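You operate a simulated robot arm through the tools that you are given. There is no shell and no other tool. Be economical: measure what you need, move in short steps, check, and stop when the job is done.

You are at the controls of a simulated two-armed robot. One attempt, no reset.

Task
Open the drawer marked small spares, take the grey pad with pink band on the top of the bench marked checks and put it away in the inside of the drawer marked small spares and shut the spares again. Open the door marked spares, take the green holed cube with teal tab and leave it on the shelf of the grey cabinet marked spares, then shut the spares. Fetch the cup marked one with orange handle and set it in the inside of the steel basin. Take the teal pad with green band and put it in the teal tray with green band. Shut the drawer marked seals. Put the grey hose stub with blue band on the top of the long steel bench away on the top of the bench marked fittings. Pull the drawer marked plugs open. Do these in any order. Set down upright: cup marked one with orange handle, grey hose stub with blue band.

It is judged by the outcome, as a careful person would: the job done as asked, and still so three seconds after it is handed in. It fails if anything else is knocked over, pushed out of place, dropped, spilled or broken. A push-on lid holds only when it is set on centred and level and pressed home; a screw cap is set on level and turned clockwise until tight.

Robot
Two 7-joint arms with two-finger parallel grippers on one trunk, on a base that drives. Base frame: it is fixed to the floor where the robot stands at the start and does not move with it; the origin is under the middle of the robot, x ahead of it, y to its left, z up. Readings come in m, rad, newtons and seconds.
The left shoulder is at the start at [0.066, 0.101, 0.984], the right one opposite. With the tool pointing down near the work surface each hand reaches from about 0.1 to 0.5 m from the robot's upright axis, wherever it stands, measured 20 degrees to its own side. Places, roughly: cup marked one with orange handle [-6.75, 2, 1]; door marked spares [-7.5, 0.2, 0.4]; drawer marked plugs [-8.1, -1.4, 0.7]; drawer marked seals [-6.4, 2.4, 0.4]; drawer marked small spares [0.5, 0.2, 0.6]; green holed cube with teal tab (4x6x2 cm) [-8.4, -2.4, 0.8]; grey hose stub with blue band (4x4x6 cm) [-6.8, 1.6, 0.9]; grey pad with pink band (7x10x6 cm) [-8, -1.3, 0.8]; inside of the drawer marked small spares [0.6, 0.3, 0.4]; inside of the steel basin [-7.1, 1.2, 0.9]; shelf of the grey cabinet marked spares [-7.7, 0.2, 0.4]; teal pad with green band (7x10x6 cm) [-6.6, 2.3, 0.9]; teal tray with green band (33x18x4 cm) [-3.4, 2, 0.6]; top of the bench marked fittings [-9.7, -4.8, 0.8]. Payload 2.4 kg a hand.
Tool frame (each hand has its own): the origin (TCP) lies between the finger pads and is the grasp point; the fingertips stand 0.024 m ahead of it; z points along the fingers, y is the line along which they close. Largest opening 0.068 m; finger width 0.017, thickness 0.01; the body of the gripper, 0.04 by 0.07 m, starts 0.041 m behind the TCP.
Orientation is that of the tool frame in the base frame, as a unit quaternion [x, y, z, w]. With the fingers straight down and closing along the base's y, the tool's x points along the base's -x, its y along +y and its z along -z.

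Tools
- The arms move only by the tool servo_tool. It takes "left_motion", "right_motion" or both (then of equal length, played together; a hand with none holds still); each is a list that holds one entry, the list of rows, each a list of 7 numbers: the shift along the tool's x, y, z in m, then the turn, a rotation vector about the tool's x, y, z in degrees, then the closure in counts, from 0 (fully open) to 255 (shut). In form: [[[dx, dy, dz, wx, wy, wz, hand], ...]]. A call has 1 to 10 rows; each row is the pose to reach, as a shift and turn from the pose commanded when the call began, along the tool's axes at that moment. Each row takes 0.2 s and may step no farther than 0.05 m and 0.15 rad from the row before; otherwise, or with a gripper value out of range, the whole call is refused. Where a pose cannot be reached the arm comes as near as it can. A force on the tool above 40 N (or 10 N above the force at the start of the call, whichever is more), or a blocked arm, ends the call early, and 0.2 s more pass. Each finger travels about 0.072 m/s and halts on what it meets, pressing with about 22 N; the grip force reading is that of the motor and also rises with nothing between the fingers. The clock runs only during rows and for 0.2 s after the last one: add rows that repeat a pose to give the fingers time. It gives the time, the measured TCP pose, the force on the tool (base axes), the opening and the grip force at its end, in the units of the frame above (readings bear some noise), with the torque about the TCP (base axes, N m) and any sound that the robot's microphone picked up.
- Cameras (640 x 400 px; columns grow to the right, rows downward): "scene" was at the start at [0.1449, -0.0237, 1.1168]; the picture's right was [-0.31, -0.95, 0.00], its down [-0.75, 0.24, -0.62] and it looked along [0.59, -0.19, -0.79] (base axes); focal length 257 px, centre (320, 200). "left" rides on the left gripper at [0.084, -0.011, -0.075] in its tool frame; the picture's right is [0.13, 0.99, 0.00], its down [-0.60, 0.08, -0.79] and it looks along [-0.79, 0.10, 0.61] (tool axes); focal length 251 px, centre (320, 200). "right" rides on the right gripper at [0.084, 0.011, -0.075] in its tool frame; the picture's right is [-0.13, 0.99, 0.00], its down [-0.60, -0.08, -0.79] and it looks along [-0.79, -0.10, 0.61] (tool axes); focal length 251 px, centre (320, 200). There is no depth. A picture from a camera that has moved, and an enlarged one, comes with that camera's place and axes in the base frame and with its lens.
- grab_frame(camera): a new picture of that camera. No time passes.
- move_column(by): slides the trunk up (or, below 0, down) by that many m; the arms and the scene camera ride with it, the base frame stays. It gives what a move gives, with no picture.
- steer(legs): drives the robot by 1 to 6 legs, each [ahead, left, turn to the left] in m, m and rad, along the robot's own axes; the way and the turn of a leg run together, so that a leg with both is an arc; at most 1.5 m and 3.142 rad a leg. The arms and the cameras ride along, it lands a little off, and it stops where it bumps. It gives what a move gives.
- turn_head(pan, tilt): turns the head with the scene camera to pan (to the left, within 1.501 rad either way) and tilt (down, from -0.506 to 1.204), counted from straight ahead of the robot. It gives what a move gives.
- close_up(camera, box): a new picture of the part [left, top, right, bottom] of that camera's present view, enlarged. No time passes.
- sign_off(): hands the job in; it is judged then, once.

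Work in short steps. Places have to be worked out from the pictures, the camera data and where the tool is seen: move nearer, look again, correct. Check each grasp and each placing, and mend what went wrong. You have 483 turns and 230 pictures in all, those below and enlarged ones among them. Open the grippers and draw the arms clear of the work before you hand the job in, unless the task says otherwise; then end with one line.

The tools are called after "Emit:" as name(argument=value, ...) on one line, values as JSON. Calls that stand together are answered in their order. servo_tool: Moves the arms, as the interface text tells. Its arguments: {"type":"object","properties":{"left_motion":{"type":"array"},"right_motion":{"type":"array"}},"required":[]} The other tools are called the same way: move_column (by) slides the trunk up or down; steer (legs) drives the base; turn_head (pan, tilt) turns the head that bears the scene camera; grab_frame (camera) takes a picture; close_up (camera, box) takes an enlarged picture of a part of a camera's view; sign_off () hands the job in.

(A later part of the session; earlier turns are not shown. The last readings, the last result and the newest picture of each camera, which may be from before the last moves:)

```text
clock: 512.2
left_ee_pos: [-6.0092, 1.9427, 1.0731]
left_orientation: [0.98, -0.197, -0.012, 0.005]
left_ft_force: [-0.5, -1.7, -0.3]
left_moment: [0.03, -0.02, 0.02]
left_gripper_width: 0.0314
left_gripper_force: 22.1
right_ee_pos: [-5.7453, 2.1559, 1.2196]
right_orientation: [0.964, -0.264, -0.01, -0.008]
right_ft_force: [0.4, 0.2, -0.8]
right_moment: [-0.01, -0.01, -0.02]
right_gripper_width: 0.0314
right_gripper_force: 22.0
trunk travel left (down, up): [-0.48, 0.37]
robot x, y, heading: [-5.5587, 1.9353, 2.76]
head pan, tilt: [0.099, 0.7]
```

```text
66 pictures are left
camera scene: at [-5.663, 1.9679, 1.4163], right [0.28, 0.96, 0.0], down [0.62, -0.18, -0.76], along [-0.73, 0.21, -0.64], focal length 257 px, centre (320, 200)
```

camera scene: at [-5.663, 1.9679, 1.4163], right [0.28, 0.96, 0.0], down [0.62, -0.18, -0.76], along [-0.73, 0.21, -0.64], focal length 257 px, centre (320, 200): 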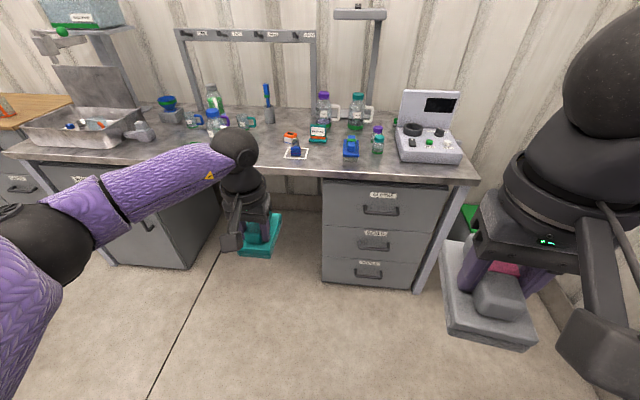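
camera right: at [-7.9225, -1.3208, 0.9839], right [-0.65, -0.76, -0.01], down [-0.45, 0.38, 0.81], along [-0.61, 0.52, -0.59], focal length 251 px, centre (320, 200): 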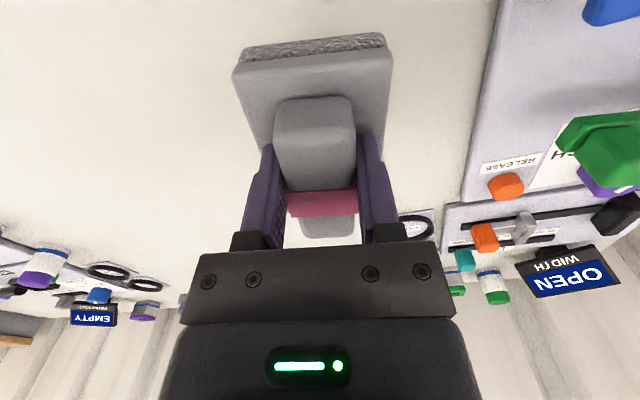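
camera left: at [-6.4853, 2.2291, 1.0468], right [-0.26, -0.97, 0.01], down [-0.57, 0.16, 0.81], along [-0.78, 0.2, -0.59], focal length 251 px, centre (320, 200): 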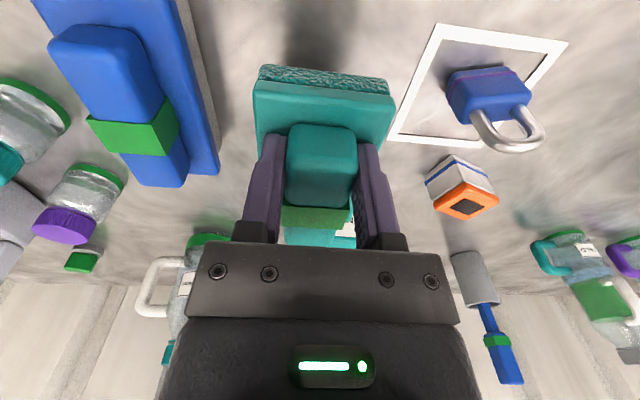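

Drive to place the pad back near its old spot (2 cm nearer the edge).

Emit:
steer(legs=[[0.3, -0.077, 0], [0.31, 0, 0]])

Emit:
move_column(by=-0.145)

Emit:
grab_frame(camera="left")

```text
clock: 515.9
left_ee_pos: [-6.5467, 2.2399, 1.0735]
left_orientation: [0.98, -0.196, -0.013, 0.006]
left_ft_force: [0.5, -0.3, -0.9]
left_moment: [0.0, 0.02, 0.03]
left_gripper_width: 0.0315
left_gripper_force: 22.3
right_ee_pos: [-6.2835, 2.4545, 1.2197]
right_orientation: [0.964, -0.264, -0.01, -0.008]
right_ft_force: [-0.3, -0.1, -0.2]
right_moment: [-0.04, -0.01, 0.0]
right_gripper_width: 0.0311
right_gripper_force: 22.1
trunk travel left (down, up): [-0.48, 0.37]
robot x, y, heading: [-6.0979, 2.2342, 2.763]
head pan, tilt: [0.099, 0.7]
```

```text
clock: 517.6
left_ee_pos: [-6.5447, 2.2407, 0.9291]
left_orientation: [0.98, -0.196, -0.013, 0.006]
left_ft_force: [-0.1, 0.7, 0.3]
left_moment: [0.02, 0.01, -0.02]
left_gripper_width: 0.0314
left_gripper_force: 22.2
right_ee_pos: [-6.2823, 2.4541, 1.0751]
right_orientation: [0.964, -0.264, -0.01, -0.008]
right_ft_force: [-1.1, 0.0, -0.5]
right_moment: [0.01, 0.01, 0.05]
right_gripper_width: 0.0313
right_gripper_force: 21.9
trunk travel left (down, up): [-0.335, 0.515]
robot x, y, heading: [-6.0968, 2.2368, 2.76]
head pan, tilt: [0.099, 0.7]
```

```text
65 pictures are left
camera left: at [-6.4638, 2.2201, 1.0022], right [-0.26, -0.97, 0.01], down [-0.57, 0.16, 0.81], along [-0.78, 0.2, -0.59], focal length 251 px, centre (320, 200)
```

left: 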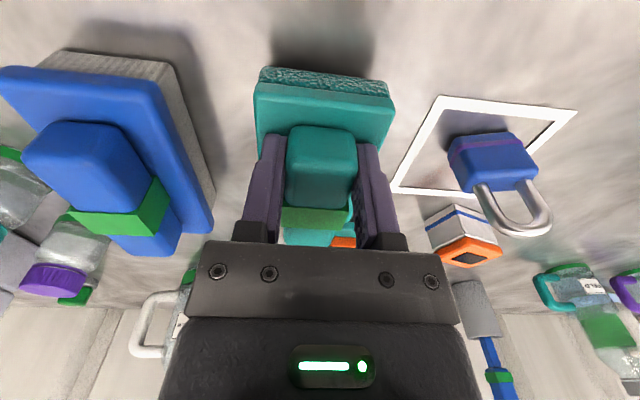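

Clear spot. Lower until contact, then release, rise and pitch the hand.

Emit:
servo_tool(left_motion=[[[0, 0, 0.004, 0, 0, 0, 255], [0, 0, 0.008, 0, 0, 0, 255], [0, 0, 0.011, 0, 0, 0, 255], [0, 0, 0.014, 0, 0, 0, 255], [0, 0, 0.017, 0, 0, 0, 255]]])

Emit:
servo_tool(left_motion=[[[0, 0, -0.001, 0, 0, 0, 200], [0, 0, -0.001, 0, 0, 0, 85], [0, 0, -0.001, 0, 0, 0, 85], [0, 0, -0.02, 0, 0, 0, 85], [0, 0, -0.05, 0, 0, 0, 85]]])

Emit:
servo_tool(left_motion=[[[0, 0, -0.01, 0, -8, 0, 85], [0, 0, -0.02, 0, -16, 0, 85], [0, 0, -0.03, 0, -24, 0, 85], [0, 0, -0.04, 0, -32, 0, 85], [0, 0, -0.05, 0, -40, 0, 85]]])

Emit:
grab_frame(camera="left")

```text
clock: 518.9
left_ee_pos: [-6.5466, 2.2403, 0.9123]
left_orientation: [0.981, -0.195, -0.015, 0.004]
left_ft_force: [-4.7, -2.3, 18.1]
left_moment: [0.13, -0.08, 0.0]
left_gripper_width: 0.0316
left_gripper_force: 22.0
right_ee_pos: [-6.282, 2.4539, 1.0754]
right_orientation: [0.964, -0.264, -0.01, -0.009]
right_ft_force: [0.0, 0.0, -1.2]
right_moment: [-0.01, -0.01, -0.03]
right_gripper_width: 0.0314
right_gripper_force: 21.7
trunk travel left (down, up): [-0.335, 0.515]
robot x, y, heading: [-6.1027, 2.2386, 2.763]
head pan, tilt: [0.099, 0.7]
```

```text
clock: 520.0
left_ee_pos: [-6.5441, 2.2402, 0.9607]
left_orientation: [0.98, -0.196, -0.012, 0.006]
left_ft_force: [0.5, 0.1, -1.0]
left_moment: [0.03, 0.01, -0.03]
left_gripper_width: 0.0455
left_gripper_force: 0.0
right_ee_pos: [-6.2831, 2.4546, 1.0751]
right_orientation: [0.964, -0.264, -0.009, -0.008]
right_ft_force: [-0.2, 0.0, -0.2]
right_moment: [0.0, 0.02, -0.02]
right_gripper_width: 0.0312
right_gripper_force: 21.9
trunk travel left (down, up): [-0.335, 0.515]
robot x, y, heading: [-6.0958, 2.2348, 2.758]
head pan, tilt: [0.099, 0.7]
```

```text
clock: 521.2
left_ee_pos: [-6.5447, 2.2415, 1.0112]
left_orientation: [0.916, -0.187, -0.349, -0.064]
left_ft_force: [0.0, 0.7, 0.1]
left_moment: [0.0, -0.01, 0.0]
left_gripper_width: 0.0452
left_gripper_force: 0.1
right_ee_pos: [-6.2825, 2.4541, 1.0759]
right_orientation: [0.964, -0.264, -0.01, -0.008]
right_ft_force: [0.0, 0.6, 0.0]
right_moment: [-0.03, 0.01, 0.02]
right_gripper_width: 0.0314
right_gripper_force: 22.2
trunk travel left (down, up): [-0.335, 0.515]
robot x, y, heading: [-6.1019, 2.2357, 2.761]
head pan, tilt: [0.099, 0.7]
```

```text
64 pictures are left
camera left: at [-6.4376, 2.2086, 1.0126], right [-0.29, -0.95, -0.07], down [0.04, -0.09, 1.0], along [-0.96, 0.29, 0.07], focal length 251 px, centre (320, 200)
```

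left: 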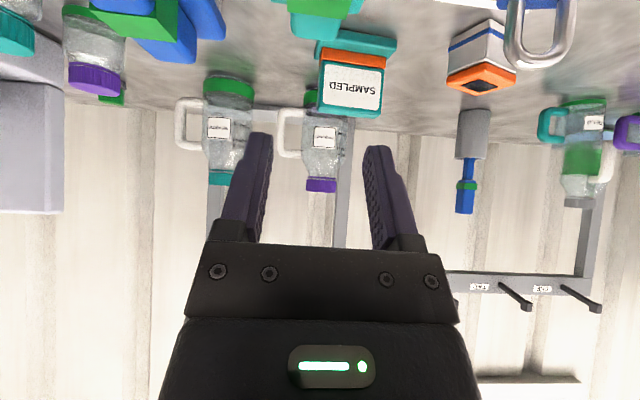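

Lower the pitched hand straight down 9 cm around the block, then grip.

Emit:
move_column(by=-0.07)

Emit:
grab_frame(camera="left")

```text
clock: 522.3
left_ee_pos: [-6.5436, 2.2419, 0.9417]
left_orientation: [0.917, -0.186, -0.347, -0.061]
left_ft_force: [-0.4, 0.1, -0.2]
left_moment: [-0.02, -0.02, 0.0]
left_gripper_width: 0.0455
left_gripper_force: 0.0
right_ee_pos: [-6.2824, 2.4544, 1.0058]
right_orientation: [0.964, -0.264, -0.01, -0.008]
right_ft_force: [0.6, -0.2, -0.5]
right_moment: [-0.01, 0.01, 0.02]
right_gripper_width: 0.0316
right_gripper_force: 21.8
trunk travel left (down, up): [-0.265, 0.585]
robot x, y, heading: [-6.1005, 2.2378, 2.762]
head pan, tilt: [0.099, 0.7]
```

```text
63 pictures are left
camera left: at [-6.437, 2.2092, 0.9429], right [-0.29, -0.95, -0.07], down [0.04, -0.09, 1.0], along [-0.96, 0.29, 0.06], focal length 251 px, centre (320, 200)
```

left: 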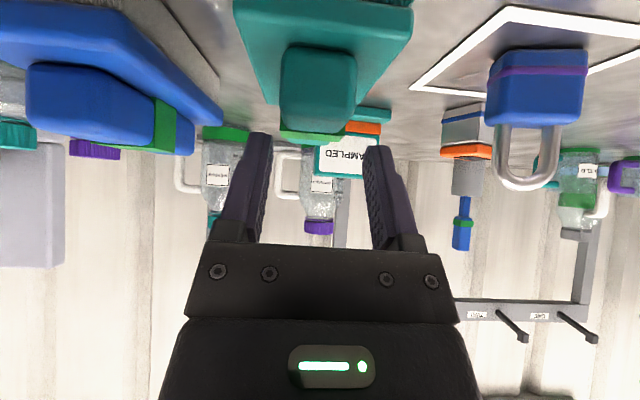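

Aligned; lower the last 2 cm and close.

Emit:
move_column(by=-0.022)

Emit:
servo_tool(left_motion=[[[0, 0, 0, 0, 0, 0, 160], [0, 0, 0, 0, 0, 0, 255], [0, 0, 0, 0, 0, 0, 255], [0, 0, 0, 0, 0, 0, 255]]])

Emit:
move_column(by=0.07)

Emit:
grab_frame(camera="left")

```text
clock: 523.0
left_ee_pos: [-6.5442, 2.2416, 0.9202]
left_orientation: [0.917, -0.186, -0.348, -0.062]
left_ft_force: [0.2, 0.0, -0.8]
left_moment: [0.02, 0.05, -0.01]
left_gripper_width: 0.0451
left_gripper_force: 0.0
right_ee_pos: [-6.2823, 2.4555, 0.9828]
right_orientation: [0.965, -0.263, -0.009, -0.008]
right_ft_force: [-0.1, -0.3, -1.1]
right_moment: [0.02, 0.02, 0.0]
right_gripper_width: 0.0314
right_gripper_force: 21.8
trunk travel left (down, up): [-0.243, 0.607]
robot x, y, heading: [-6.0986, 2.2366, 2.765]
head pan, tilt: [0.099, 0.7]
```

```text
clock: 524.0
left_ee_pos: [-6.5422, 2.2416, 0.9188]
left_orientation: [0.917, -0.186, -0.348, -0.062]
left_ft_force: [-0.2, 0.0, 1.5]
left_moment: [0.09, 0.01, -0.06]
left_gripper_width: 0.0313
left_gripper_force: 22.1
right_ee_pos: [-6.2825, 2.4549, 0.9836]
right_orientation: [0.964, -0.264, -0.01, -0.008]
right_ft_force: [0.1, 0.8, -1.4]
right_moment: [0.02, 0.01, -0.01]
right_gripper_width: 0.0314
right_gripper_force: 22.5
trunk travel left (down, up): [-0.243, 0.607]
robot x, y, heading: [-6.1013, 2.2378, 2.761]
head pan, tilt: [0.099, 0.7]
```

```text
clock: 525.1
left_ee_pos: [-6.5429, 2.2401, 0.9891]
left_orientation: [0.917, -0.186, -0.347, -0.062]
left_ft_force: [-0.1, -0.4, -0.9]
left_moment: [-0.01, 0.02, 0.01]
left_gripper_width: 0.0314
left_gripper_force: 22.1
right_ee_pos: [-6.2837, 2.4542, 1.0526]
right_orientation: [0.964, -0.264, -0.01, -0.007]
right_ft_force: [-0.2, -0.2, -1.4]
right_moment: [0.04, -0.02, 0.01]
right_gripper_width: 0.0313
right_gripper_force: 22.4
trunk travel left (down, up): [-0.313, 0.537]
robot x, y, heading: [-6.0997, 2.2323, 2.764]
head pan, tilt: [0.099, 0.7]
```

```text
62 pictures are left
camera left: at [-6.4374, 2.2093, 0.9905], right [-0.29, -0.95, -0.07], down [0.04, -0.08, 1.0], along [-0.96, 0.29, 0.06], focal length 251 px, centre (320, 200)
```

left: 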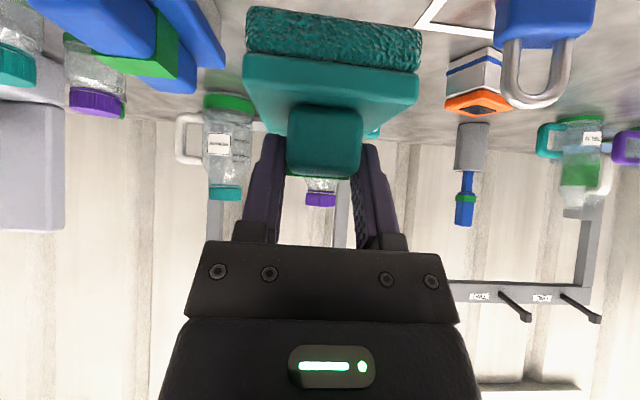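

Pad regrasped level at ~41° pitch. Back off and swing the left arm out to the left (mirror of the earlier posture): first 60° yaw.

Emit:
move_column(by=0.08)

Emit:
steer(legs=[[-0.75, 0, 0]])

Emit:
servo_tool(left_motion=[[[0.023, 0.03, 0.005, -4.9, 0.1, -5.6, 255], [0.046, 0.06, 0.011, -9.9, 0.2, -11.2, 255], [0.069, 0.09, 0.016, -14.8, 0.3, -16.9, 255], [0.092, 0.12, 0.022, -19.8, 0.4, -22.5, 255], [0.114, 0.15, 0.027, -24.7, 0.6, -28.1, 255], [0.137, 0.18, 0.033, -29.6, 0.7, -33.8, 255], [0.16, 0.21, 0.038, -34.6, 0.8, -39.4, 255], [0.183, 0.24, 0.0435, -39.5, 0.9, -45, 255]]])

```text
clock: 526.3
left_ee_pos: [-6.5446, 2.2414, 1.0692]
left_orientation: [0.917, -0.186, -0.348, -0.061]
left_ft_force: [-0.9, -0.5, -0.3]
left_moment: [0.0, 0.0, -0.04]
left_gripper_width: 0.0315
left_gripper_force: 22.7
right_ee_pos: [-6.2829, 2.4535, 1.1326]
right_orientation: [0.964, -0.265, -0.01, -0.008]
right_ft_force: [-0.4, 0.1, -0.3]
right_moment: [-0.03, 0.0, -0.01]
right_gripper_width: 0.0315
right_gripper_force: 22.2
trunk travel left (down, up): [-0.393, 0.457]
robot x, y, heading: [-6.098, 2.2353, 2.758]
head pan, tilt: [0.099, 0.7]
```

```text
clock: 530.3
left_ee_pos: [-5.847, 1.9622, 1.0705]
left_orientation: [0.917, -0.188, -0.347, -0.063]
left_ft_force: [-0.2, -0.4, -0.9]
left_moment: [-0.04, 0.01, 0.02]
left_gripper_width: 0.0313
left_gripper_force: 22.0
right_ee_pos: [-5.5845, 2.1746, 1.1332]
right_orientation: [0.964, -0.266, -0.009, -0.008]
right_ft_force: [0.0, 0.2, -0.7]
right_moment: [-0.02, 0.02, 0.01]
right_gripper_width: 0.0316
right_gripper_force: 22.6
trunk travel left (down, up): [-0.393, 0.457]
robot x, y, heading: [-5.4038, 1.9517, 2.754]
head pan, tilt: [0.099, 0.7]
```

```text
clock: 532.1
left_ee_pos: [-5.8433, 1.6965, 0.922]
left_orientation: [0.888, 0.295, -0.333, 0.118]
left_ft_force: [0.4, -0.6, 0.1]
left_moment: [0.06, -0.03, 0.04]
left_gripper_width: 0.0313
left_gripper_force: 22.1
right_ee_pos: [-5.5853, 2.1739, 1.133]
right_orientation: [0.964, -0.266, -0.01, -0.008]
right_ft_force: [0.4, 1.0, -0.2]
right_moment: [-0.03, -0.02, 0.04]
right_gripper_width: 0.0314
right_gripper_force: 21.9
trunk travel left (down, up): [-0.393, 0.457]
robot x, y, heading: [-5.4032, 1.9543, 2.754]
head pan, tilt: [0.099, 0.7]
```

Good. Second part: 30° more yaw and stretch to 0.62 m left.

Emit:
servo_tool(left_motion=[[[-0.015, 0.022, 0.026, -3.3, 0.1, -3.75, 255], [-0.03, 0.045, 0.052, -6.6, 0.1, -7.5, 255], [-0.045, 0.067, 0.077, -9.9, 0.2, -11.2, 255], [-0.06, 0.09, 0.103, -13.2, 0.3, -15, 255], [-0.075, 0.112, 0.129, -16.5, 0.3, -18.8, 255], [-0.09, 0.135, 0.155, -19.8, 0.4, -22.5, 255]]])

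Emit:
steer(legs=[[0, 0, -1.57], [0, 0, -1.575]])

```text
clock: 533.5
left_ee_pos: [-5.8953, 1.49, 0.862]
left_orientation: [0.783, 0.512, -0.29, 0.2]
left_ft_force: [0.2, -1.0, -1.3]
left_moment: [0.05, 0.01, -0.03]
left_gripper_width: 0.0311
left_gripper_force: 22.0
right_ee_pos: [-5.5859, 2.1743, 1.1325]
right_orientation: [0.964, -0.266, -0.01, -0.008]
right_ft_force: [-0.5, 1.2, -0.7]
right_moment: [0.01, 0.01, 0.03]
right_gripper_width: 0.0313
right_gripper_force: 22.1
trunk travel left (down, up): [-0.393, 0.457]
robot x, y, heading: [-5.4042, 1.9533, 2.751]
head pan, tilt: [0.099, 0.7]
```

```text
clock: 539.7
left_ee_pos: [-5.4661, 2.6296, 0.8653]
left_orientation: [0.801, -0.48, -0.318, -0.165]
left_ft_force: [-2.5, -1.4, 0.0]
left_moment: [0.11, -0.31, -0.29]
left_gripper_width: 0.0312
left_gripper_force: 22.0
right_ee_pos: [-5.1173, 1.9563, 1.1328]
right_orientation: [-0.173, 0.985, -0.003, 0.012]
right_ft_force: [-0.8, 0.7, -0.7]
right_moment: [-0.03, 0.0, -0.01]
right_gripper_width: 0.0317
right_gripper_force: 21.7
trunk travel left (down, up): [-0.393, 0.457]
robot x, y, heading: [-5.4049, 1.9544, 0.502]
head pan, tilt: [0.099, 0.7]
stopped in leg 2: the force on the tool passed its limit at 103 N (the readings are from after the stop); the commanded pose is now the measured one
```

The stretched hand touched the metal rack during the turn. Check what happened.

Emit:
grab_frame(camera="left")

Emit:
turn_head(pan=1.2, tilt=0.5)

Emit:
grab_frame(camera="scene")

```text
61 pictures are left
camera left: at [-5.4033, 2.5363, 0.8654], right [-0.82, -0.57, -0.05], down [0.01, -0.09, 1.0], along [-0.57, 0.82, 0.08], focal length 251 px, centre (320, 200)
```

left: 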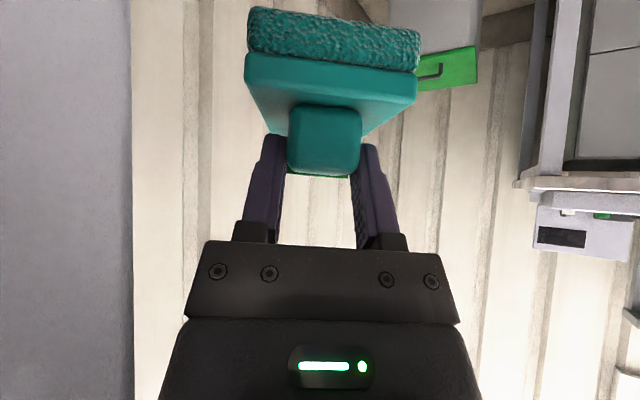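

```text
clock: 541.1
left_ee_pos: [-5.4661, 2.6293, 0.8659]
left_orientation: [0.8, -0.482, -0.316, -0.166]
left_ft_force: [-5.4, -3.1, -0.5]
left_moment: [0.18, -0.47, -0.4]
left_gripper_width: 0.0313
left_gripper_force: 22.3
right_ee_pos: [-5.117, 1.9554, 1.1335]
right_orientation: [-0.173, 0.985, -0.003, 0.013]
right_ft_force: [-0.1, -1.4, -0.3]
right_moment: [0.01, -0.02, -0.01]
right_gripper_width: 0.0314
right_gripper_force: 21.9
trunk travel left (down, up): [-0.393, 0.457]
robot x, y, heading: [-5.4017, 1.9537, 0.501]
head pan, tilt: [1.201, 0.499]
```

```text
60 pictures are left
camera scene: at [-5.3855, 2.0588, 1.3465], right [0.99, 0.13, 0.0], down [0.06, -0.47, -0.88], along [-0.11, 0.87, -0.48], focal length 257 px, centre (320, 200)
```

scene: 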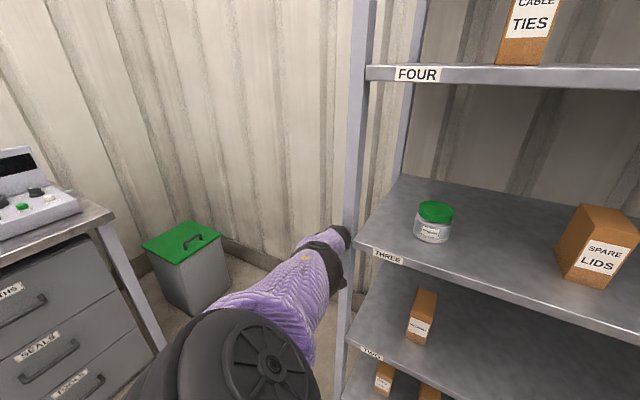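

Only the rack's post was touched; items stand and the pad is held. Turn back a little, drive away from the rack, then complete the turn.

Emit:
steer(legs=[[0, 0, 0.15], [-0.39, -0.23, 0], [0, 0, -1.04]])

Emit:
turn_head(pan=0.6, tilt=0.5)

Emit:
grab_frame(camera="scene")

```text
clock: 547.0
left_ee_pos: [-5.0903, 2.0143, 0.8661]
left_orientation: [-0.516, 0.778, 0.216, 0.286]
left_ft_force: [-0.4, 0.2, -0.2]
left_moment: [0.0, 0.01, 0.01]
left_gripper_width: 0.0312
left_gripper_force: 21.7
right_ee_pos: [-5.393, 1.3186, 1.1341]
right_orientation: [0.268, 0.963, -0.007, 0.01]
right_ft_force: [0.0, -0.1, -0.8]
right_moment: [-0.03, 0.0, 0.01]
right_gripper_width: 0.0312
right_gripper_force: 21.8
trunk travel left (down, up): [-0.393, 0.457]
robot x, y, heading: [-5.5721, 1.5385, -0.391]
head pan, tilt: [1.201, 0.499]
```

```text
clock: 548.0
left_ee_pos: [-5.0893, 2.0158, 0.8658]
left_orientation: [-0.517, 0.778, 0.216, 0.286]
left_ft_force: [-1.2, 0.1, -0.9]
left_moment: [0.02, 0.0, -0.01]
left_gripper_width: 0.0311
left_gripper_force: 22.1
right_ee_pos: [-5.3927, 1.3186, 1.1329]
right_orientation: [0.268, 0.963, -0.008, 0.01]
right_ft_force: [0.8, -0.5, -0.4]
right_moment: [-0.01, 0.04, 0.0]
right_gripper_width: 0.0314
right_gripper_force: 22.1
trunk travel left (down, up): [-0.393, 0.457]
robot x, y, heading: [-5.5741, 1.5371, -0.388]
head pan, tilt: [0.6, 0.499]
```

```text
59 pictures are left
camera scene: at [-5.4542, 1.5461, 1.3465], right [0.21, -0.98, 0.0], down [-0.47, -0.1, -0.88], along [0.86, 0.18, -0.48], focal length 257 px, centre (320, 200)
```

scene: 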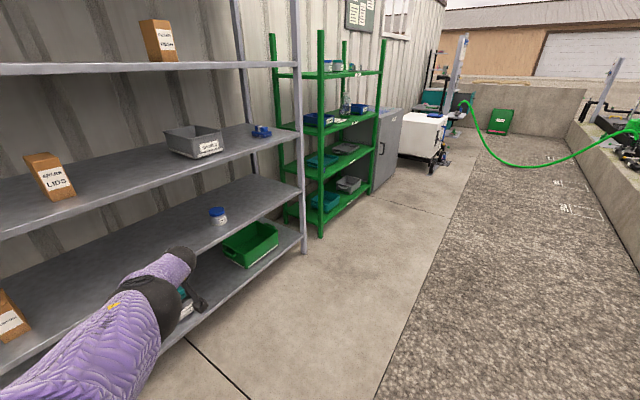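

Now aligned alongside the racks. Lower to entry height and drive ahead ~1.5 m to the green rack.

Emit:
move_column(by=-0.155)

Emit:
steer(legs=[[1.45, 0, -0.005]])

Emit:
turn_head(pan=1.3, tilt=0.6)

Emit:
grab_frame(camera="scene")

Emit:
grab_frame(camera="left")

```text
clock: 549.8
left_ee_pos: [-5.0899, 2.013, 0.7113]
left_orientation: [-0.516, 0.778, 0.215, 0.286]
left_ft_force: [0.5, 0.1, 0.4]
left_moment: [-0.01, 0.01, -0.01]
left_gripper_width: 0.0316
left_gripper_force: 21.7
right_ee_pos: [-5.3934, 1.319, 0.9782]
right_orientation: [0.268, 0.963, -0.008, 0.01]
right_ft_force: [-0.5, -0.7, -1.4]
right_moment: [-0.03, -0.01, -0.05]
right_gripper_width: 0.0318
right_gripper_force: 22.1
trunk travel left (down, up): [-0.238, 0.612]
robot x, y, heading: [-5.571, 1.5379, -0.385]
head pan, tilt: [0.6, 0.499]
```

```text
clock: 557.0
left_ee_pos: [-3.7523, 1.4854, 0.7109]
left_orientation: [-0.523, 0.773, 0.219, 0.284]
left_ft_force: [0.5, -0.2, -0.4]
left_moment: [-0.01, -0.01, -0.01]
left_gripper_width: 0.0316
left_gripper_force: 22.4
right_ee_pos: [-4.0424, 0.7845, 0.9782]
right_orientation: [0.26, 0.966, -0.009, 0.01]
right_ft_force: [0.6, -0.3, -0.4]
right_moment: [0.03, -0.01, 0.0]
right_gripper_width: 0.0314
right_gripper_force: 22.0
trunk travel left (down, up): [-0.238, 0.612]
robot x, y, heading: [-4.2307, 1.0022, -0.368]
head pan, tilt: [0.6, 0.499]
```

```text
clock: 558.1
left_ee_pos: [-3.7533, 1.4859, 0.7097]
left_orientation: [-0.524, 0.773, 0.218, 0.284]
left_ft_force: [0.1, -0.1, 0.1]
left_moment: [-0.03, 0.0, 0.01]
left_gripper_width: 0.0312
left_gripper_force: 22.0
right_ee_pos: [-4.043, 0.7858, 0.9784]
right_orientation: [0.258, 0.966, -0.008, 0.01]
right_ft_force: [0.7, 0.0, -0.3]
right_moment: [0.02, 0.0, 0.03]
right_gripper_width: 0.0315
right_gripper_force: 22.4
trunk travel left (down, up): [-0.238, 0.612]
robot x, y, heading: [-4.227, 1.0077, -0.37]
head pan, tilt: [1.3, 0.6]
```

```text
58 pictures are left
camera scene: at [-4.1162, 1.0503, 1.1806], right [0.8, -0.6, 0.0], down [-0.34, -0.45, -0.83], along [0.49, 0.66, -0.57], focal length 257 px, centre (320, 200)
```

scene: 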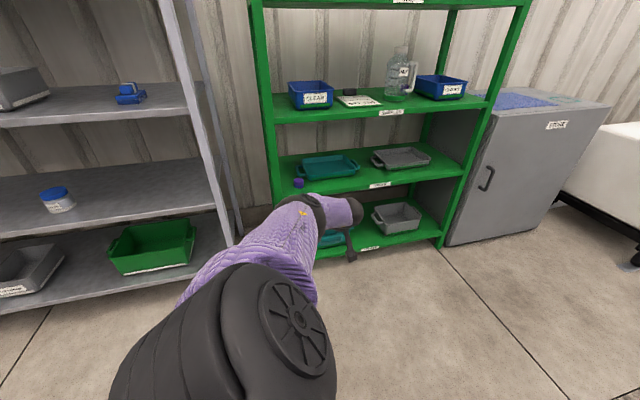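

```text
57 pictures are left
camera left: at [-3.7844, 1.378, 0.7102], right [-0.96, 0.27, -0.05], down [-0.07, -0.06, 1.0], along [0.26, 0.96, 0.08], focal length 251 px, centre (320, 200)
```

left: 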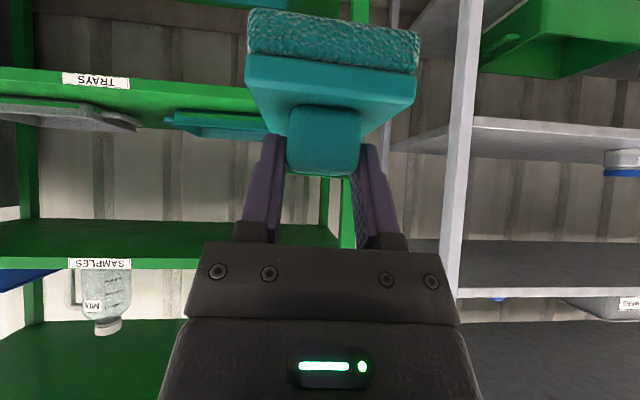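

Re-triangulated: rack front m≈0.367, TRAYS shelf z≈0.535, SAMPLES underside ≈0.86, tray centre ≈(-3.37,2.01). Lower 6 cm, align yaw and approach sideways 0.42 m first.

Emit:
move_column(by=-0.06)

Emit:
steer(legs=[[0, 0, -0.07], [0.077, 0.42, 0]])

Emit:
grab_frame(camera="left")

Emit:
grab_frame(camera="scene")

```text
clock: 559.1
left_ee_pos: [-3.7545, 1.4863, 0.6512]
left_orientation: [-0.523, 0.773, 0.218, 0.285]
left_ft_force: [-0.4, 0.6, -0.7]
left_moment: [0.02, -0.02, 0.01]
left_gripper_width: 0.0313
left_gripper_force: 22.0
right_ee_pos: [-4.0429, 0.7846, 0.9178]
right_orientation: [0.259, 0.966, -0.008, 0.01]
right_ft_force: [-0.8, 0.0, 0.7]
right_moment: [0.02, -0.01, 0.01]
right_gripper_width: 0.0313
right_gripper_force: 22.2
trunk travel left (down, up): [-0.178, 0.672]
robot x, y, heading: [-4.2308, 1.0024, -0.372]
head pan, tilt: [1.3, 0.6]
```

```text
clock: 562.1
left_ee_pos: [-3.4728, 1.7904, 0.65]
left_orientation: [-0.494, 0.792, 0.207, 0.292]
left_ft_force: [0.4, 1.3, -0.4]
left_moment: [0.03, 0.0, 0.0]
left_gripper_width: 0.0312
left_gripper_force: 22.7
right_ee_pos: [-3.8134, 1.1128, 0.9171]
right_orientation: [0.294, 0.956, -0.008, 0.009]
right_ft_force: [0.5, -0.6, -0.1]
right_moment: [-0.02, 0.01, -0.02]
right_gripper_width: 0.0313
right_gripper_force: 22.3
trunk travel left (down, up): [-0.178, 0.672]
robot x, y, heading: [-3.9819, 1.3465, -0.444]
head pan, tilt: [1.3, 0.6]
```

```text
56 pictures are left
camera left: at [-3.5126, 1.6856, 0.6502], right [-0.94, 0.34, -0.05], down [-0.07, -0.06, 1.0], along [0.33, 0.94, 0.08], focal length 251 px, centre (320, 200)
```

left: 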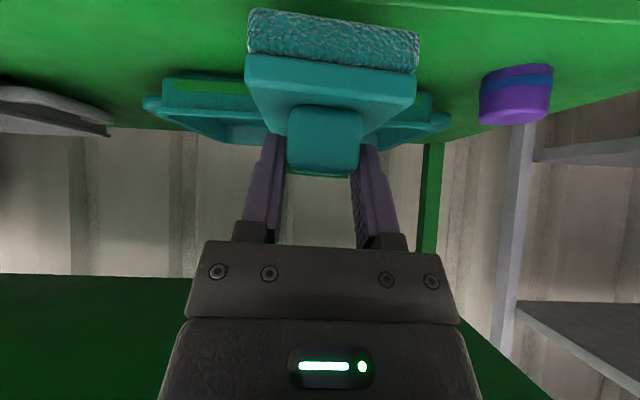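

```text
55 pictures are left
camera scene: at [-3.8532, 1.3766, 1.1194], right [0.76, -0.66, 0.0], down [-0.37, -0.43, -0.82], along [0.54, 0.62, -0.57], focal length 257 px, centre (320, 200)
```

scene: 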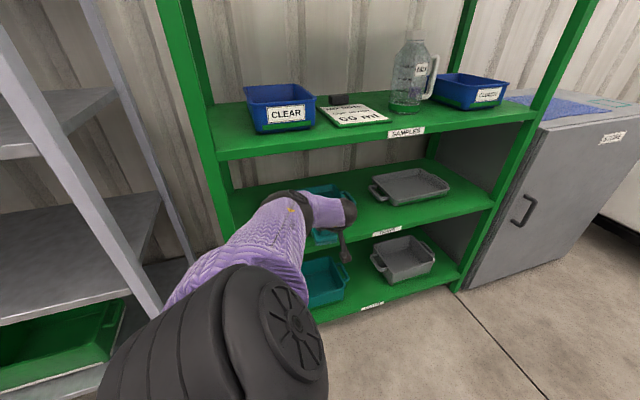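

Tray (with green band) lies straight ahead with 2.5 cm clearance under the pad. Move in 0.23 m.

Emit:
steer(legs=[[0.008, 0.228, 0]])

Emit:
grab_frame(camera="left")

```text
clock: 563.7
left_ee_pos: [-3.3906, 1.9417, 0.6345]
left_orientation: [-0.484, 0.804, 0.205, 0.278]
left_ft_force: [0.1, 0.0, -0.1]
left_moment: [0.0, 0.02, 0.01]
left_gripper_width: 0.0314
left_gripper_force: 21.9
right_ee_pos: [-3.7298, 1.2788, 0.9186]
right_orientation: [0.295, 0.955, -0.008, 0.01]
right_ft_force: [0.1, -0.6, 0.7]
right_moment: [0.04, -0.01, 0.03]
right_gripper_width: 0.0315
right_gripper_force: 21.9
trunk travel left (down, up): [-0.178, 0.672]
robot x, y, heading: [-3.9007, 1.5091, -0.447]
head pan, tilt: [1.3, 0.6]
stopped in leg 1: the robot was blocked; the commanded pose is now the measured one
```

```text
54 pictures are left
camera left: at [-3.4326, 1.8372, 0.6374], right [-0.93, 0.36, -0.03], down [-0.04, -0.04, 1.0], along [0.36, 0.93, 0.05], focal length 251 px, centre (320, 200)
```

left: 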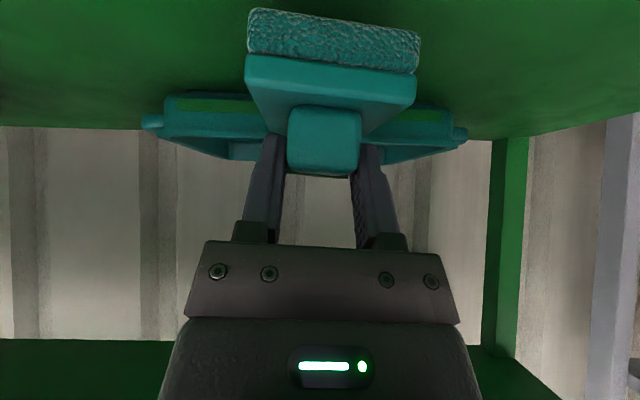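

Blocked: my forearm meets the SAMPLES shelf edge. Back out, then use a flatter arm: lower trunk 9 cm while raising/extending the hand.

Emit:
steer(legs=[[0, -0.27, 0]])

Emit:
servo_tool(left_motion=[[[-0.023, 0, -0.004, 0, 0, 0, 255], [-0.046, 0, -0.008, 0, 0, 0, 255], [-0.069, 0, -0.012, 0, 0, 0, 255], [-0.092, 0, -0.016, 0, 0, 0, 255], [-0.113, 0, -0.019, 0, 0, 0, 255]]])

Emit:
move_column(by=-0.09)

Emit:
grab_frame(camera="scene")

```text
clock: 565.6
left_ee_pos: [-3.507, 1.7011, 0.6353]
left_orientation: [-0.484, 0.803, 0.203, 0.281]
left_ft_force: [-0.4, 1.0, -0.4]
left_moment: [-0.03, 0.0, 0.02]
left_gripper_width: 0.0313
left_gripper_force: 22.1
right_ee_pos: [-3.8456, 1.0351, 0.9178]
right_orientation: [0.295, 0.956, -0.01, 0.01]
right_ft_force: [0.3, -0.1, -0.5]
right_moment: [-0.02, 0.0, -0.03]
right_gripper_width: 0.0313
right_gripper_force: 22.0
trunk travel left (down, up): [-0.178, 0.672]
robot x, y, heading: [-4.0164, 1.2687, -0.441]
head pan, tilt: [1.3, 0.6]
```

```text
clock: 566.8
left_ee_pos: [-3.4773, 1.7408, 0.721]
left_orientation: [-0.486, 0.802, 0.204, 0.279]
left_ft_force: [-0.3, 0.9, -0.1]
left_moment: [-0.05, 0.01, -0.01]
left_gripper_width: 0.0316
left_gripper_force: 22.2
left hand out of reach, approached as far as the arm can: row 4, 5
right_ee_pos: [-3.8435, 1.0344, 0.9176]
right_orientation: [0.294, 0.956, -0.008, 0.009]
right_ft_force: [-0.6, 0.6, -0.3]
right_moment: [0.02, 0.0, -0.01]
right_gripper_width: 0.0315
right_gripper_force: 22.3
trunk travel left (down, up): [-0.178, 0.672]
robot x, y, heading: [-4.0157, 1.2619, -0.442]
head pan, tilt: [1.3, 0.6]
```

```text
clock: 568.1
left_ee_pos: [-3.479, 1.7414, 0.6313]
left_orientation: [-0.486, 0.802, 0.204, 0.28]
left_ft_force: [0.5, -0.1, 0.4]
left_moment: [-0.02, 0.04, -0.02]
left_gripper_width: 0.0314
left_gripper_force: 21.7
right_ee_pos: [-3.8444, 1.0347, 0.8278]
right_orientation: [0.294, 0.956, -0.009, 0.01]
right_ft_force: [0.8, 0.2, -1.1]
right_moment: [0.04, 0.01, 0.01]
right_gripper_width: 0.0315
right_gripper_force: 22.0
trunk travel left (down, up): [-0.088, 0.762]
robot x, y, heading: [-4.0087, 1.2621, -0.45]
head pan, tilt: [1.3, 0.6]
```

```text
53 pictures are left
camera scene: at [-3.8593, 1.2856, 1.0267], right [0.76, -0.65, 0.0], down [-0.37, -0.43, -0.82], along [0.54, 0.62, -0.57], focal length 257 px, centre (320, 200)
```

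scene: 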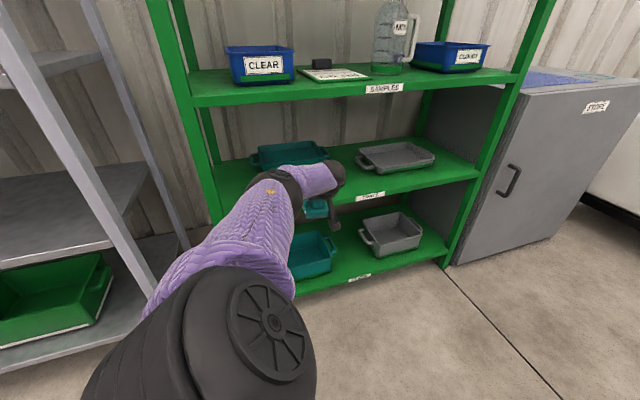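

Forearm slope is now ~26°. Pitch 6° flatter for margin, raise 1 cm, and move in again stepwise.

Emit:
servo_tool(left_motion=[[[-0.004, 0, -0.004, 0, -3, 0, 255], [-0.008, 0, -0.009, 0, -6, 0, 255]]])

Emit:
steer(legs=[[0, 0.12, 0]])

Emit:
steer(legs=[[0, 0.08, 0]])

Emit:
grab_frame(camera="left")

```text
clock: 568.7
left_ee_pos: [-3.4777, 1.7422, 0.6421]
left_orientation: [-0.475, 0.786, 0.23, 0.321]
left_ft_force: [0.3, -0.1, -0.1]
left_moment: [-0.02, 0.02, 0.02]
left_gripper_width: 0.0312
left_gripper_force: 22.0
right_ee_pos: [-3.8446, 1.0347, 0.8285]
right_orientation: [0.293, 0.956, -0.008, 0.01]
right_ft_force: [-0.6, -0.1, -0.8]
right_moment: [0.03, 0.0, 0.03]
right_gripper_width: 0.0312
right_gripper_force: 21.8
trunk travel left (down, up): [-0.088, 0.762]
robot x, y, heading: [-4.0168, 1.2655, -0.441]
head pan, tilt: [1.3, 0.6]
```

```text
clock: 569.9
left_ee_pos: [-3.4269, 1.8481, 0.6414]
left_orientation: [-0.474, 0.787, 0.229, 0.321]
left_ft_force: [0.0, 0.5, -0.6]
left_moment: [-0.02, -0.01, 0.01]
left_gripper_width: 0.0314
left_gripper_force: 21.9
right_ee_pos: [-3.7944, 1.1424, 0.8278]
right_orientation: [0.295, 0.956, -0.009, 0.01]
right_ft_force: [-0.4, 0.7, -0.7]
right_moment: [0.02, -0.02, -0.01]
right_gripper_width: 0.0313
right_gripper_force: 22.0
trunk travel left (down, up): [-0.088, 0.762]
robot x, y, heading: [-3.9607, 1.3725, -0.443]
head pan, tilt: [1.3, 0.6]
```

```text
clock: 571.0
left_ee_pos: [-3.3917, 1.9211, 0.6427]
left_orientation: [-0.473, 0.787, 0.229, 0.322]
left_ft_force: [0.5, 0.6, -0.4]
left_moment: [-0.05, 0.02, 0.01]
left_gripper_width: 0.0313
left_gripper_force: 21.3
right_ee_pos: [-3.7598, 1.214, 0.8283]
right_orientation: [0.294, 0.956, -0.008, 0.01]
right_ft_force: [0.1, 0.6, -0.1]
right_moment: [0.01, 0.01, 0.0]
right_gripper_width: 0.0316
right_gripper_force: 22.2
trunk travel left (down, up): [-0.088, 0.762]
robot x, y, heading: [-3.9279, 1.4457, -0.442]
head pan, tilt: [1.3, 0.6]
```

```text
52 pictures are left
camera left: at [-3.4345, 1.8171, 0.6336], right [-0.93, 0.36, -0.04], down [-0.09, -0.13, 0.99], along [0.35, 0.92, 0.16], focal length 251 px, centre (320, 200)
```

left: 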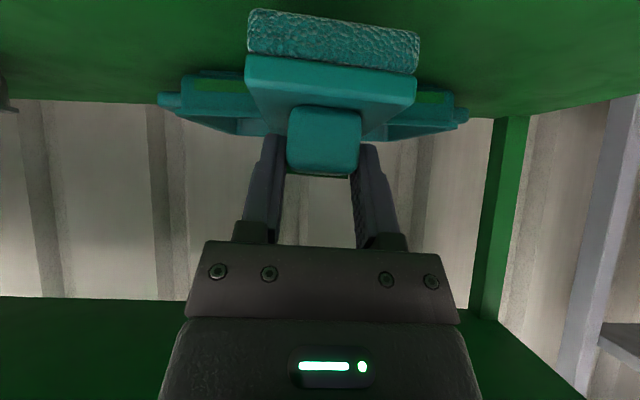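

No contact so far (m=0.467). Continue 4 cm + 3 cm.

Emit:
steer(legs=[[0, 0.04, 0]])

Emit:
steer(legs=[[0, 0.035, 0]])

Emit:
grab_frame(camera="left")

```text
clock: 571.8
left_ee_pos: [-3.3751, 1.9575, 0.6422]
left_orientation: [-0.474, 0.787, 0.23, 0.32]
left_ft_force: [0.1, 1.1, -0.6]
left_moment: [-0.02, -0.02, 0.03]
left_gripper_width: 0.0315
left_gripper_force: 21.9
right_ee_pos: [-3.7417, 1.2508, 0.827]
right_orientation: [0.293, 0.956, -0.008, 0.01]
right_ft_force: [0.0, -0.4, -1.0]
right_moment: [-0.01, -0.02, 0.0]
right_gripper_width: 0.0312
right_gripper_force: 22.2
trunk travel left (down, up): [-0.088, 0.762]
robot x, y, heading: [-3.914, 1.4852, -0.442]
head pan, tilt: [1.3, 0.6]
```

```text
clock: 572.7
left_ee_pos: [-3.36, 1.9895, 0.6423]
left_orientation: [-0.474, 0.787, 0.229, 0.322]
left_ft_force: [-0.1, 0.3, -0.3]
left_moment: [0.02, 0.01, -0.04]
left_gripper_width: 0.0314
left_gripper_force: 21.7
right_ee_pos: [-3.7275, 1.2824, 0.8276]
right_orientation: [0.294, 0.956, -0.009, 0.01]
right_ft_force: [0.3, 0.4, -0.4]
right_moment: [0.0, -0.04, 0.0]
right_gripper_width: 0.0316
right_gripper_force: 22.0
trunk travel left (down, up): [-0.088, 0.762]
robot x, y, heading: [-3.8959, 1.5136, -0.447]
head pan, tilt: [1.3, 0.6]
```

```text
51 pictures are left
camera left: at [-3.4022, 1.8854, 0.6336], right [-0.93, 0.36, -0.04], down [-0.09, -0.13, 0.99], along [0.35, 0.92, 0.16], focal length 251 px, centre (320, 200)
```

left: 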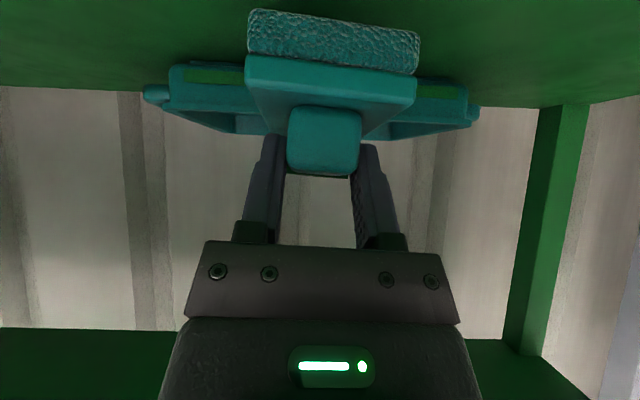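

I suspect the pad has been pushing the tray backwards (rim higher than estimated). Check with the scene camera.

Emit:
close_up(camera="scene", box=[190, 60, 470, 260])

```text
2.00 times, centred on (330, 160) of scene
camera zoom: at [-3.742, 1.5328, 1.0266], right [0.76, -0.65, 0.0], down [-0.37, -0.43, -0.82], along [0.54, 0.62, -0.57], focal length 515 px, centre (300, 280)
```

zoom: 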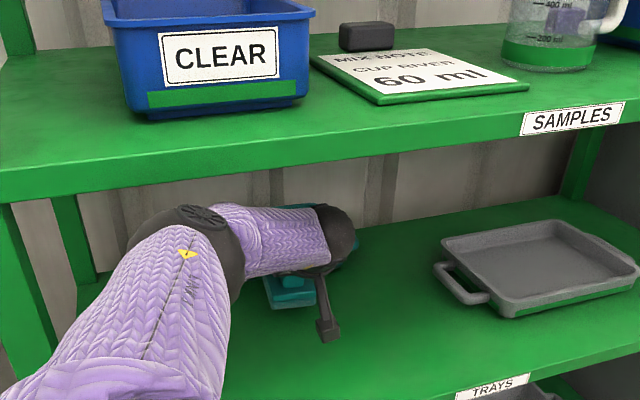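

The tray was pushed back ~0.18 m (its neighbour sits at m≈0.50). I'll set the pad down at the shelf's front, hook the tray's front wall from inside and pull it back, then place the pad in. First retreat 12 cm and lower the pad to the shelf.

Emit:
steer(legs=[[0, -0.124, 0]])

Emit:
move_column(by=-0.02)

Emit:
servo_tool(left_motion=[[[0.003, 0, 0.003, 0, 0, 0, 255], [0.006, 0, 0.006, 0, 0, 0, 255], [0.009, 0, 0.009, 0, 0, 0, 255], [0.012, 0, 0.012, 0, 0, 0, 255], [0.015, 0, 0.015, 0, 0, 0, 255]]])

Emit:
grab_frame(camera="left")

```text
clock: 574.0
left_ee_pos: [-3.4111, 1.8771, 0.6425]
left_orientation: [-0.473, 0.788, 0.228, 0.321]
left_ft_force: [-0.1, -0.2, -0.5]
left_moment: [-0.02, 0.01, 0.0]
left_gripper_width: 0.0318
left_gripper_force: 22.2
right_ee_pos: [-3.7801, 1.1721, 0.8274]
right_orientation: [0.296, 0.955, -0.009, 0.01]
right_ft_force: [0.5, 1.3, -0.6]
right_moment: [0.02, 0.03, -0.03]
right_gripper_width: 0.031
right_gripper_force: 22.4
trunk travel left (down, up): [-0.088, 0.762]
robot x, y, heading: [-3.9537, 1.4035, -0.443]
head pan, tilt: [1.3, 0.6]
```

```text
clock: 574.6
left_ee_pos: [-3.4103, 1.8777, 0.6217]
left_orientation: [-0.473, 0.788, 0.229, 0.322]
left_ft_force: [-0.4, 0.4, 3.0]
left_moment: [0.0, -0.06, 0.06]
left_gripper_width: 0.0314
left_gripper_force: 21.2
right_ee_pos: [-3.7801, 1.1726, 0.8076]
right_orientation: [0.295, 0.955, -0.009, 0.01]
right_ft_force: [0.1, -0.6, -1.0]
right_moment: [-0.01, 0.0, 0.02]
right_gripper_width: 0.0315
right_gripper_force: 22.2
trunk travel left (down, up): [-0.068, 0.782]
robot x, y, heading: [-3.9511, 1.4037, -0.449]
head pan, tilt: [1.3, 0.6]
```

```text
clock: 575.8
left_ee_pos: [-3.4099, 1.8798, 0.6111]
left_orientation: [-0.473, 0.784, 0.228, 0.33]
left_ft_force: [2.9, 0.4, 23.7]
left_moment: [-0.33, -0.79, 0.01]
left_gripper_width: 0.0321
left_gripper_force: 21.9
right_ee_pos: [-3.7811, 1.1721, 0.8076]
right_orientation: [0.296, 0.955, -0.008, 0.01]
right_ft_force: [-0.4, -0.1, -1.5]
right_moment: [0.02, 0.01, 0.0]
right_gripper_width: 0.0315
right_gripper_force: 21.6
trunk travel left (down, up): [-0.068, 0.782]
robot x, y, heading: [-3.9484, 1.4019, -0.447]
head pan, tilt: [1.3, 0.6]
stopped in row 5 (left hand): the force on the tool passed its limit at 44 N (the readings are from after the stop); the commanded pose is now the measured one
```

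```text
49 pictures are left
camera left: at [-3.4529, 1.7767, 0.6003], right [-0.93, 0.37, -0.05], down [-0.11, -0.14, 0.98], along [0.35, 0.92, 0.17], focal length 251 px, centre (320, 200)
```

left: 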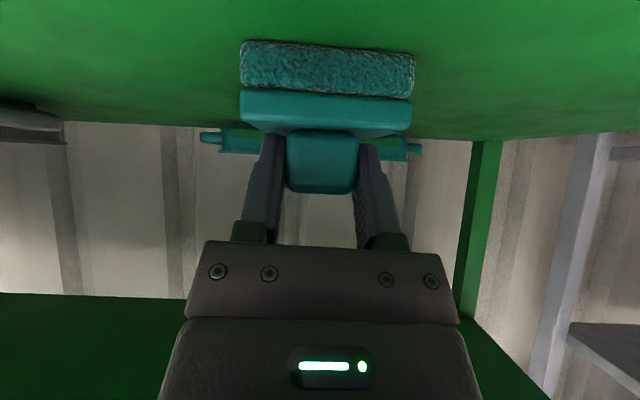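

Tray mid is at m≈0.68 as feared. Pad is on the shelf front; release it and retreat along the fingers.

Emit:
servo_tool(left_motion=[[[-0.002, 0, -0.002, 0, 0, 0, 200], [-0.002, 0, -0.002, 0, 0, 0, 70], [-0.002, 0, -0.002, 0, 0, 0, 70], [-0.002, 0, -0.002, 0, 0, 0, 70], [-0.004, 0, -0.03, 0, 0, 0, 70], [-0.006, 0, -0.06, 0, 0, 0, 70]]])

Emit:
grab_frame(camera="left")

```text
clock: 577.2
left_ee_pos: [-3.4264, 1.8464, 0.6507]
left_orientation: [-0.473, 0.787, 0.228, 0.324]
left_ft_force: [-0.6, 0.8, 0.4]
left_moment: [-0.02, 0.0, -0.02]
left_gripper_width: 0.0492
left_gripper_force: 0.1
right_ee_pos: [-3.7794, 1.1715, 0.8082]
right_orientation: [0.295, 0.955, -0.009, 0.009]
right_ft_force: [0.2, 0.8, -0.1]
right_moment: [0.0, 0.05, 0.05]
right_gripper_width: 0.0316
right_gripper_force: 22.0
trunk travel left (down, up): [-0.068, 0.782]
robot x, y, heading: [-3.948, 1.4013, -0.447]
head pan, tilt: [1.3, 0.6]
```

```text
48 pictures are left
camera left: at [-3.4685, 1.7412, 0.6419], right [-0.93, 0.37, -0.04], down [-0.1, -0.13, 0.99], along [0.36, 0.92, 0.16], focal length 251 px, centre (320, 200)
```

left: 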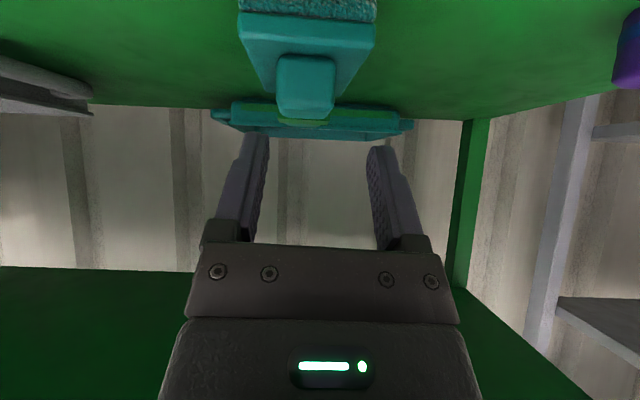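

Pad stands at the shelf front. Close the hand, shift 9 cm forward (clear of the pad) and slide in above the tray rim.

Emit:
servo_tool(left_motion=[[[0, 0, -0.005, 0, 0, 0, 255], [0, 0, -0.005, 0, 0, 0, 255], [0, 0, -0.005, 0, 0, 0, 255], [0, 0, -0.005, 0, 0, 0, 255]]])

Emit:
steer(legs=[[0.085, -0.03, 0]])

Emit:
move_column(by=-0.023)

Emit:
steer(legs=[[0, 0.2, 0]])

Emit:
grab_frame(camera="left")

```text
clock: 578.2
left_ee_pos: [-3.4286, 1.842, 0.6553]
left_orientation: [-0.473, 0.787, 0.229, 0.325]
left_ft_force: [-0.3, -0.3, -0.2]
left_moment: [-0.02, -0.02, 0.03]
left_gripper_width: 0.0
left_gripper_force: 22.1
right_ee_pos: [-3.7794, 1.1717, 0.808]
right_orientation: [0.296, 0.955, -0.009, 0.01]
right_ft_force: [1.2, -0.4, -0.8]
right_moment: [-0.03, 0.01, -0.01]
right_gripper_width: 0.0314
right_gripper_force: 21.9
trunk travel left (down, up): [-0.068, 0.782]
robot x, y, heading: [-3.9475, 1.4039, -0.44]
head pan, tilt: [1.3, 0.6]
```

```text
clock: 579.3
left_ee_pos: [-3.3636, 1.7781, 0.6559]
left_orientation: [-0.473, 0.786, 0.229, 0.325]
left_ft_force: [-0.7, 0.7, -0.7]
left_moment: [0.02, 0.04, 0.01]
left_gripper_width: 0.0
left_gripper_force: 21.8
right_ee_pos: [-3.7167, 1.1081, 0.807]
right_orientation: [0.296, 0.955, -0.009, 0.01]
right_ft_force: [0.7, -0.6, 0.6]
right_moment: [0.02, 0.0, -0.02]
right_gripper_width: 0.0315
right_gripper_force: 21.4
trunk travel left (down, up): [-0.068, 0.782]
robot x, y, heading: [-3.8842, 1.3359, -0.443]
head pan, tilt: [1.3, 0.6]
```

```text
clock: 580.0
left_ee_pos: [-3.3659, 1.7775, 0.633]
left_orientation: [-0.473, 0.786, 0.229, 0.325]
left_ft_force: [0.1, -0.1, 0.1]
left_moment: [0.0, 0.02, -0.01]
left_gripper_width: 0.0
left_gripper_force: 21.5
right_ee_pos: [-3.7156, 1.1074, 0.7857]
right_orientation: [0.295, 0.955, -0.008, 0.01]
right_ft_force: [0.6, -0.7, -1.0]
right_moment: [-0.01, 0.02, -0.02]
right_gripper_width: 0.0316
right_gripper_force: 21.6
trunk travel left (down, up): [-0.045, 0.805]
robot x, y, heading: [-3.8908, 1.3415, -0.444]
head pan, tilt: [1.3, 0.6]
```

```text
clock: 581.6
left_ee_pos: [-3.2883, 1.9301, 0.6127]
left_orientation: [-0.471, 0.797, 0.217, 0.31]
left_ft_force: [-0.2, -0.6, 0.4]
left_moment: [0.05, -0.06, -0.03]
left_gripper_width: 0.0
left_gripper_force: 21.6
right_ee_pos: [-3.6462, 1.2648, 0.7887]
right_orientation: [0.254, 0.967, -0.036, 0.008]
right_ft_force: [-22.5, -158.5, 6.3]
right_moment: [12.63, -1.19, 14.55]
right_gripper_width: 0.0313
right_gripper_force: 22.4
trunk travel left (down, up): [-0.045, 0.805]
robot x, y, heading: [-3.811, 1.4975, -0.465]
head pan, tilt: [1.3, 0.6]
stopped in leg 1: the force on the tool passed its limit at 114 N (the readings are from after the stop); the commanded pose is now the measured one
```

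```text
47 pictures are left
camera left: at [-3.3328, 1.8259, 0.609], right [-0.93, 0.38, -0.04], down [-0.08, -0.1, 0.99], along [0.37, 0.92, 0.12], focal length 251 px, centre (320, 200)
```

left: 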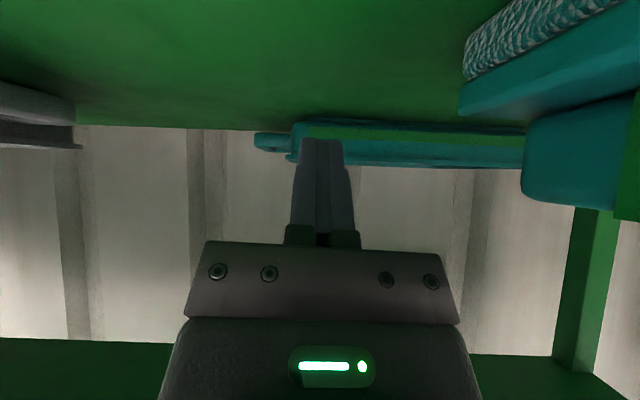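

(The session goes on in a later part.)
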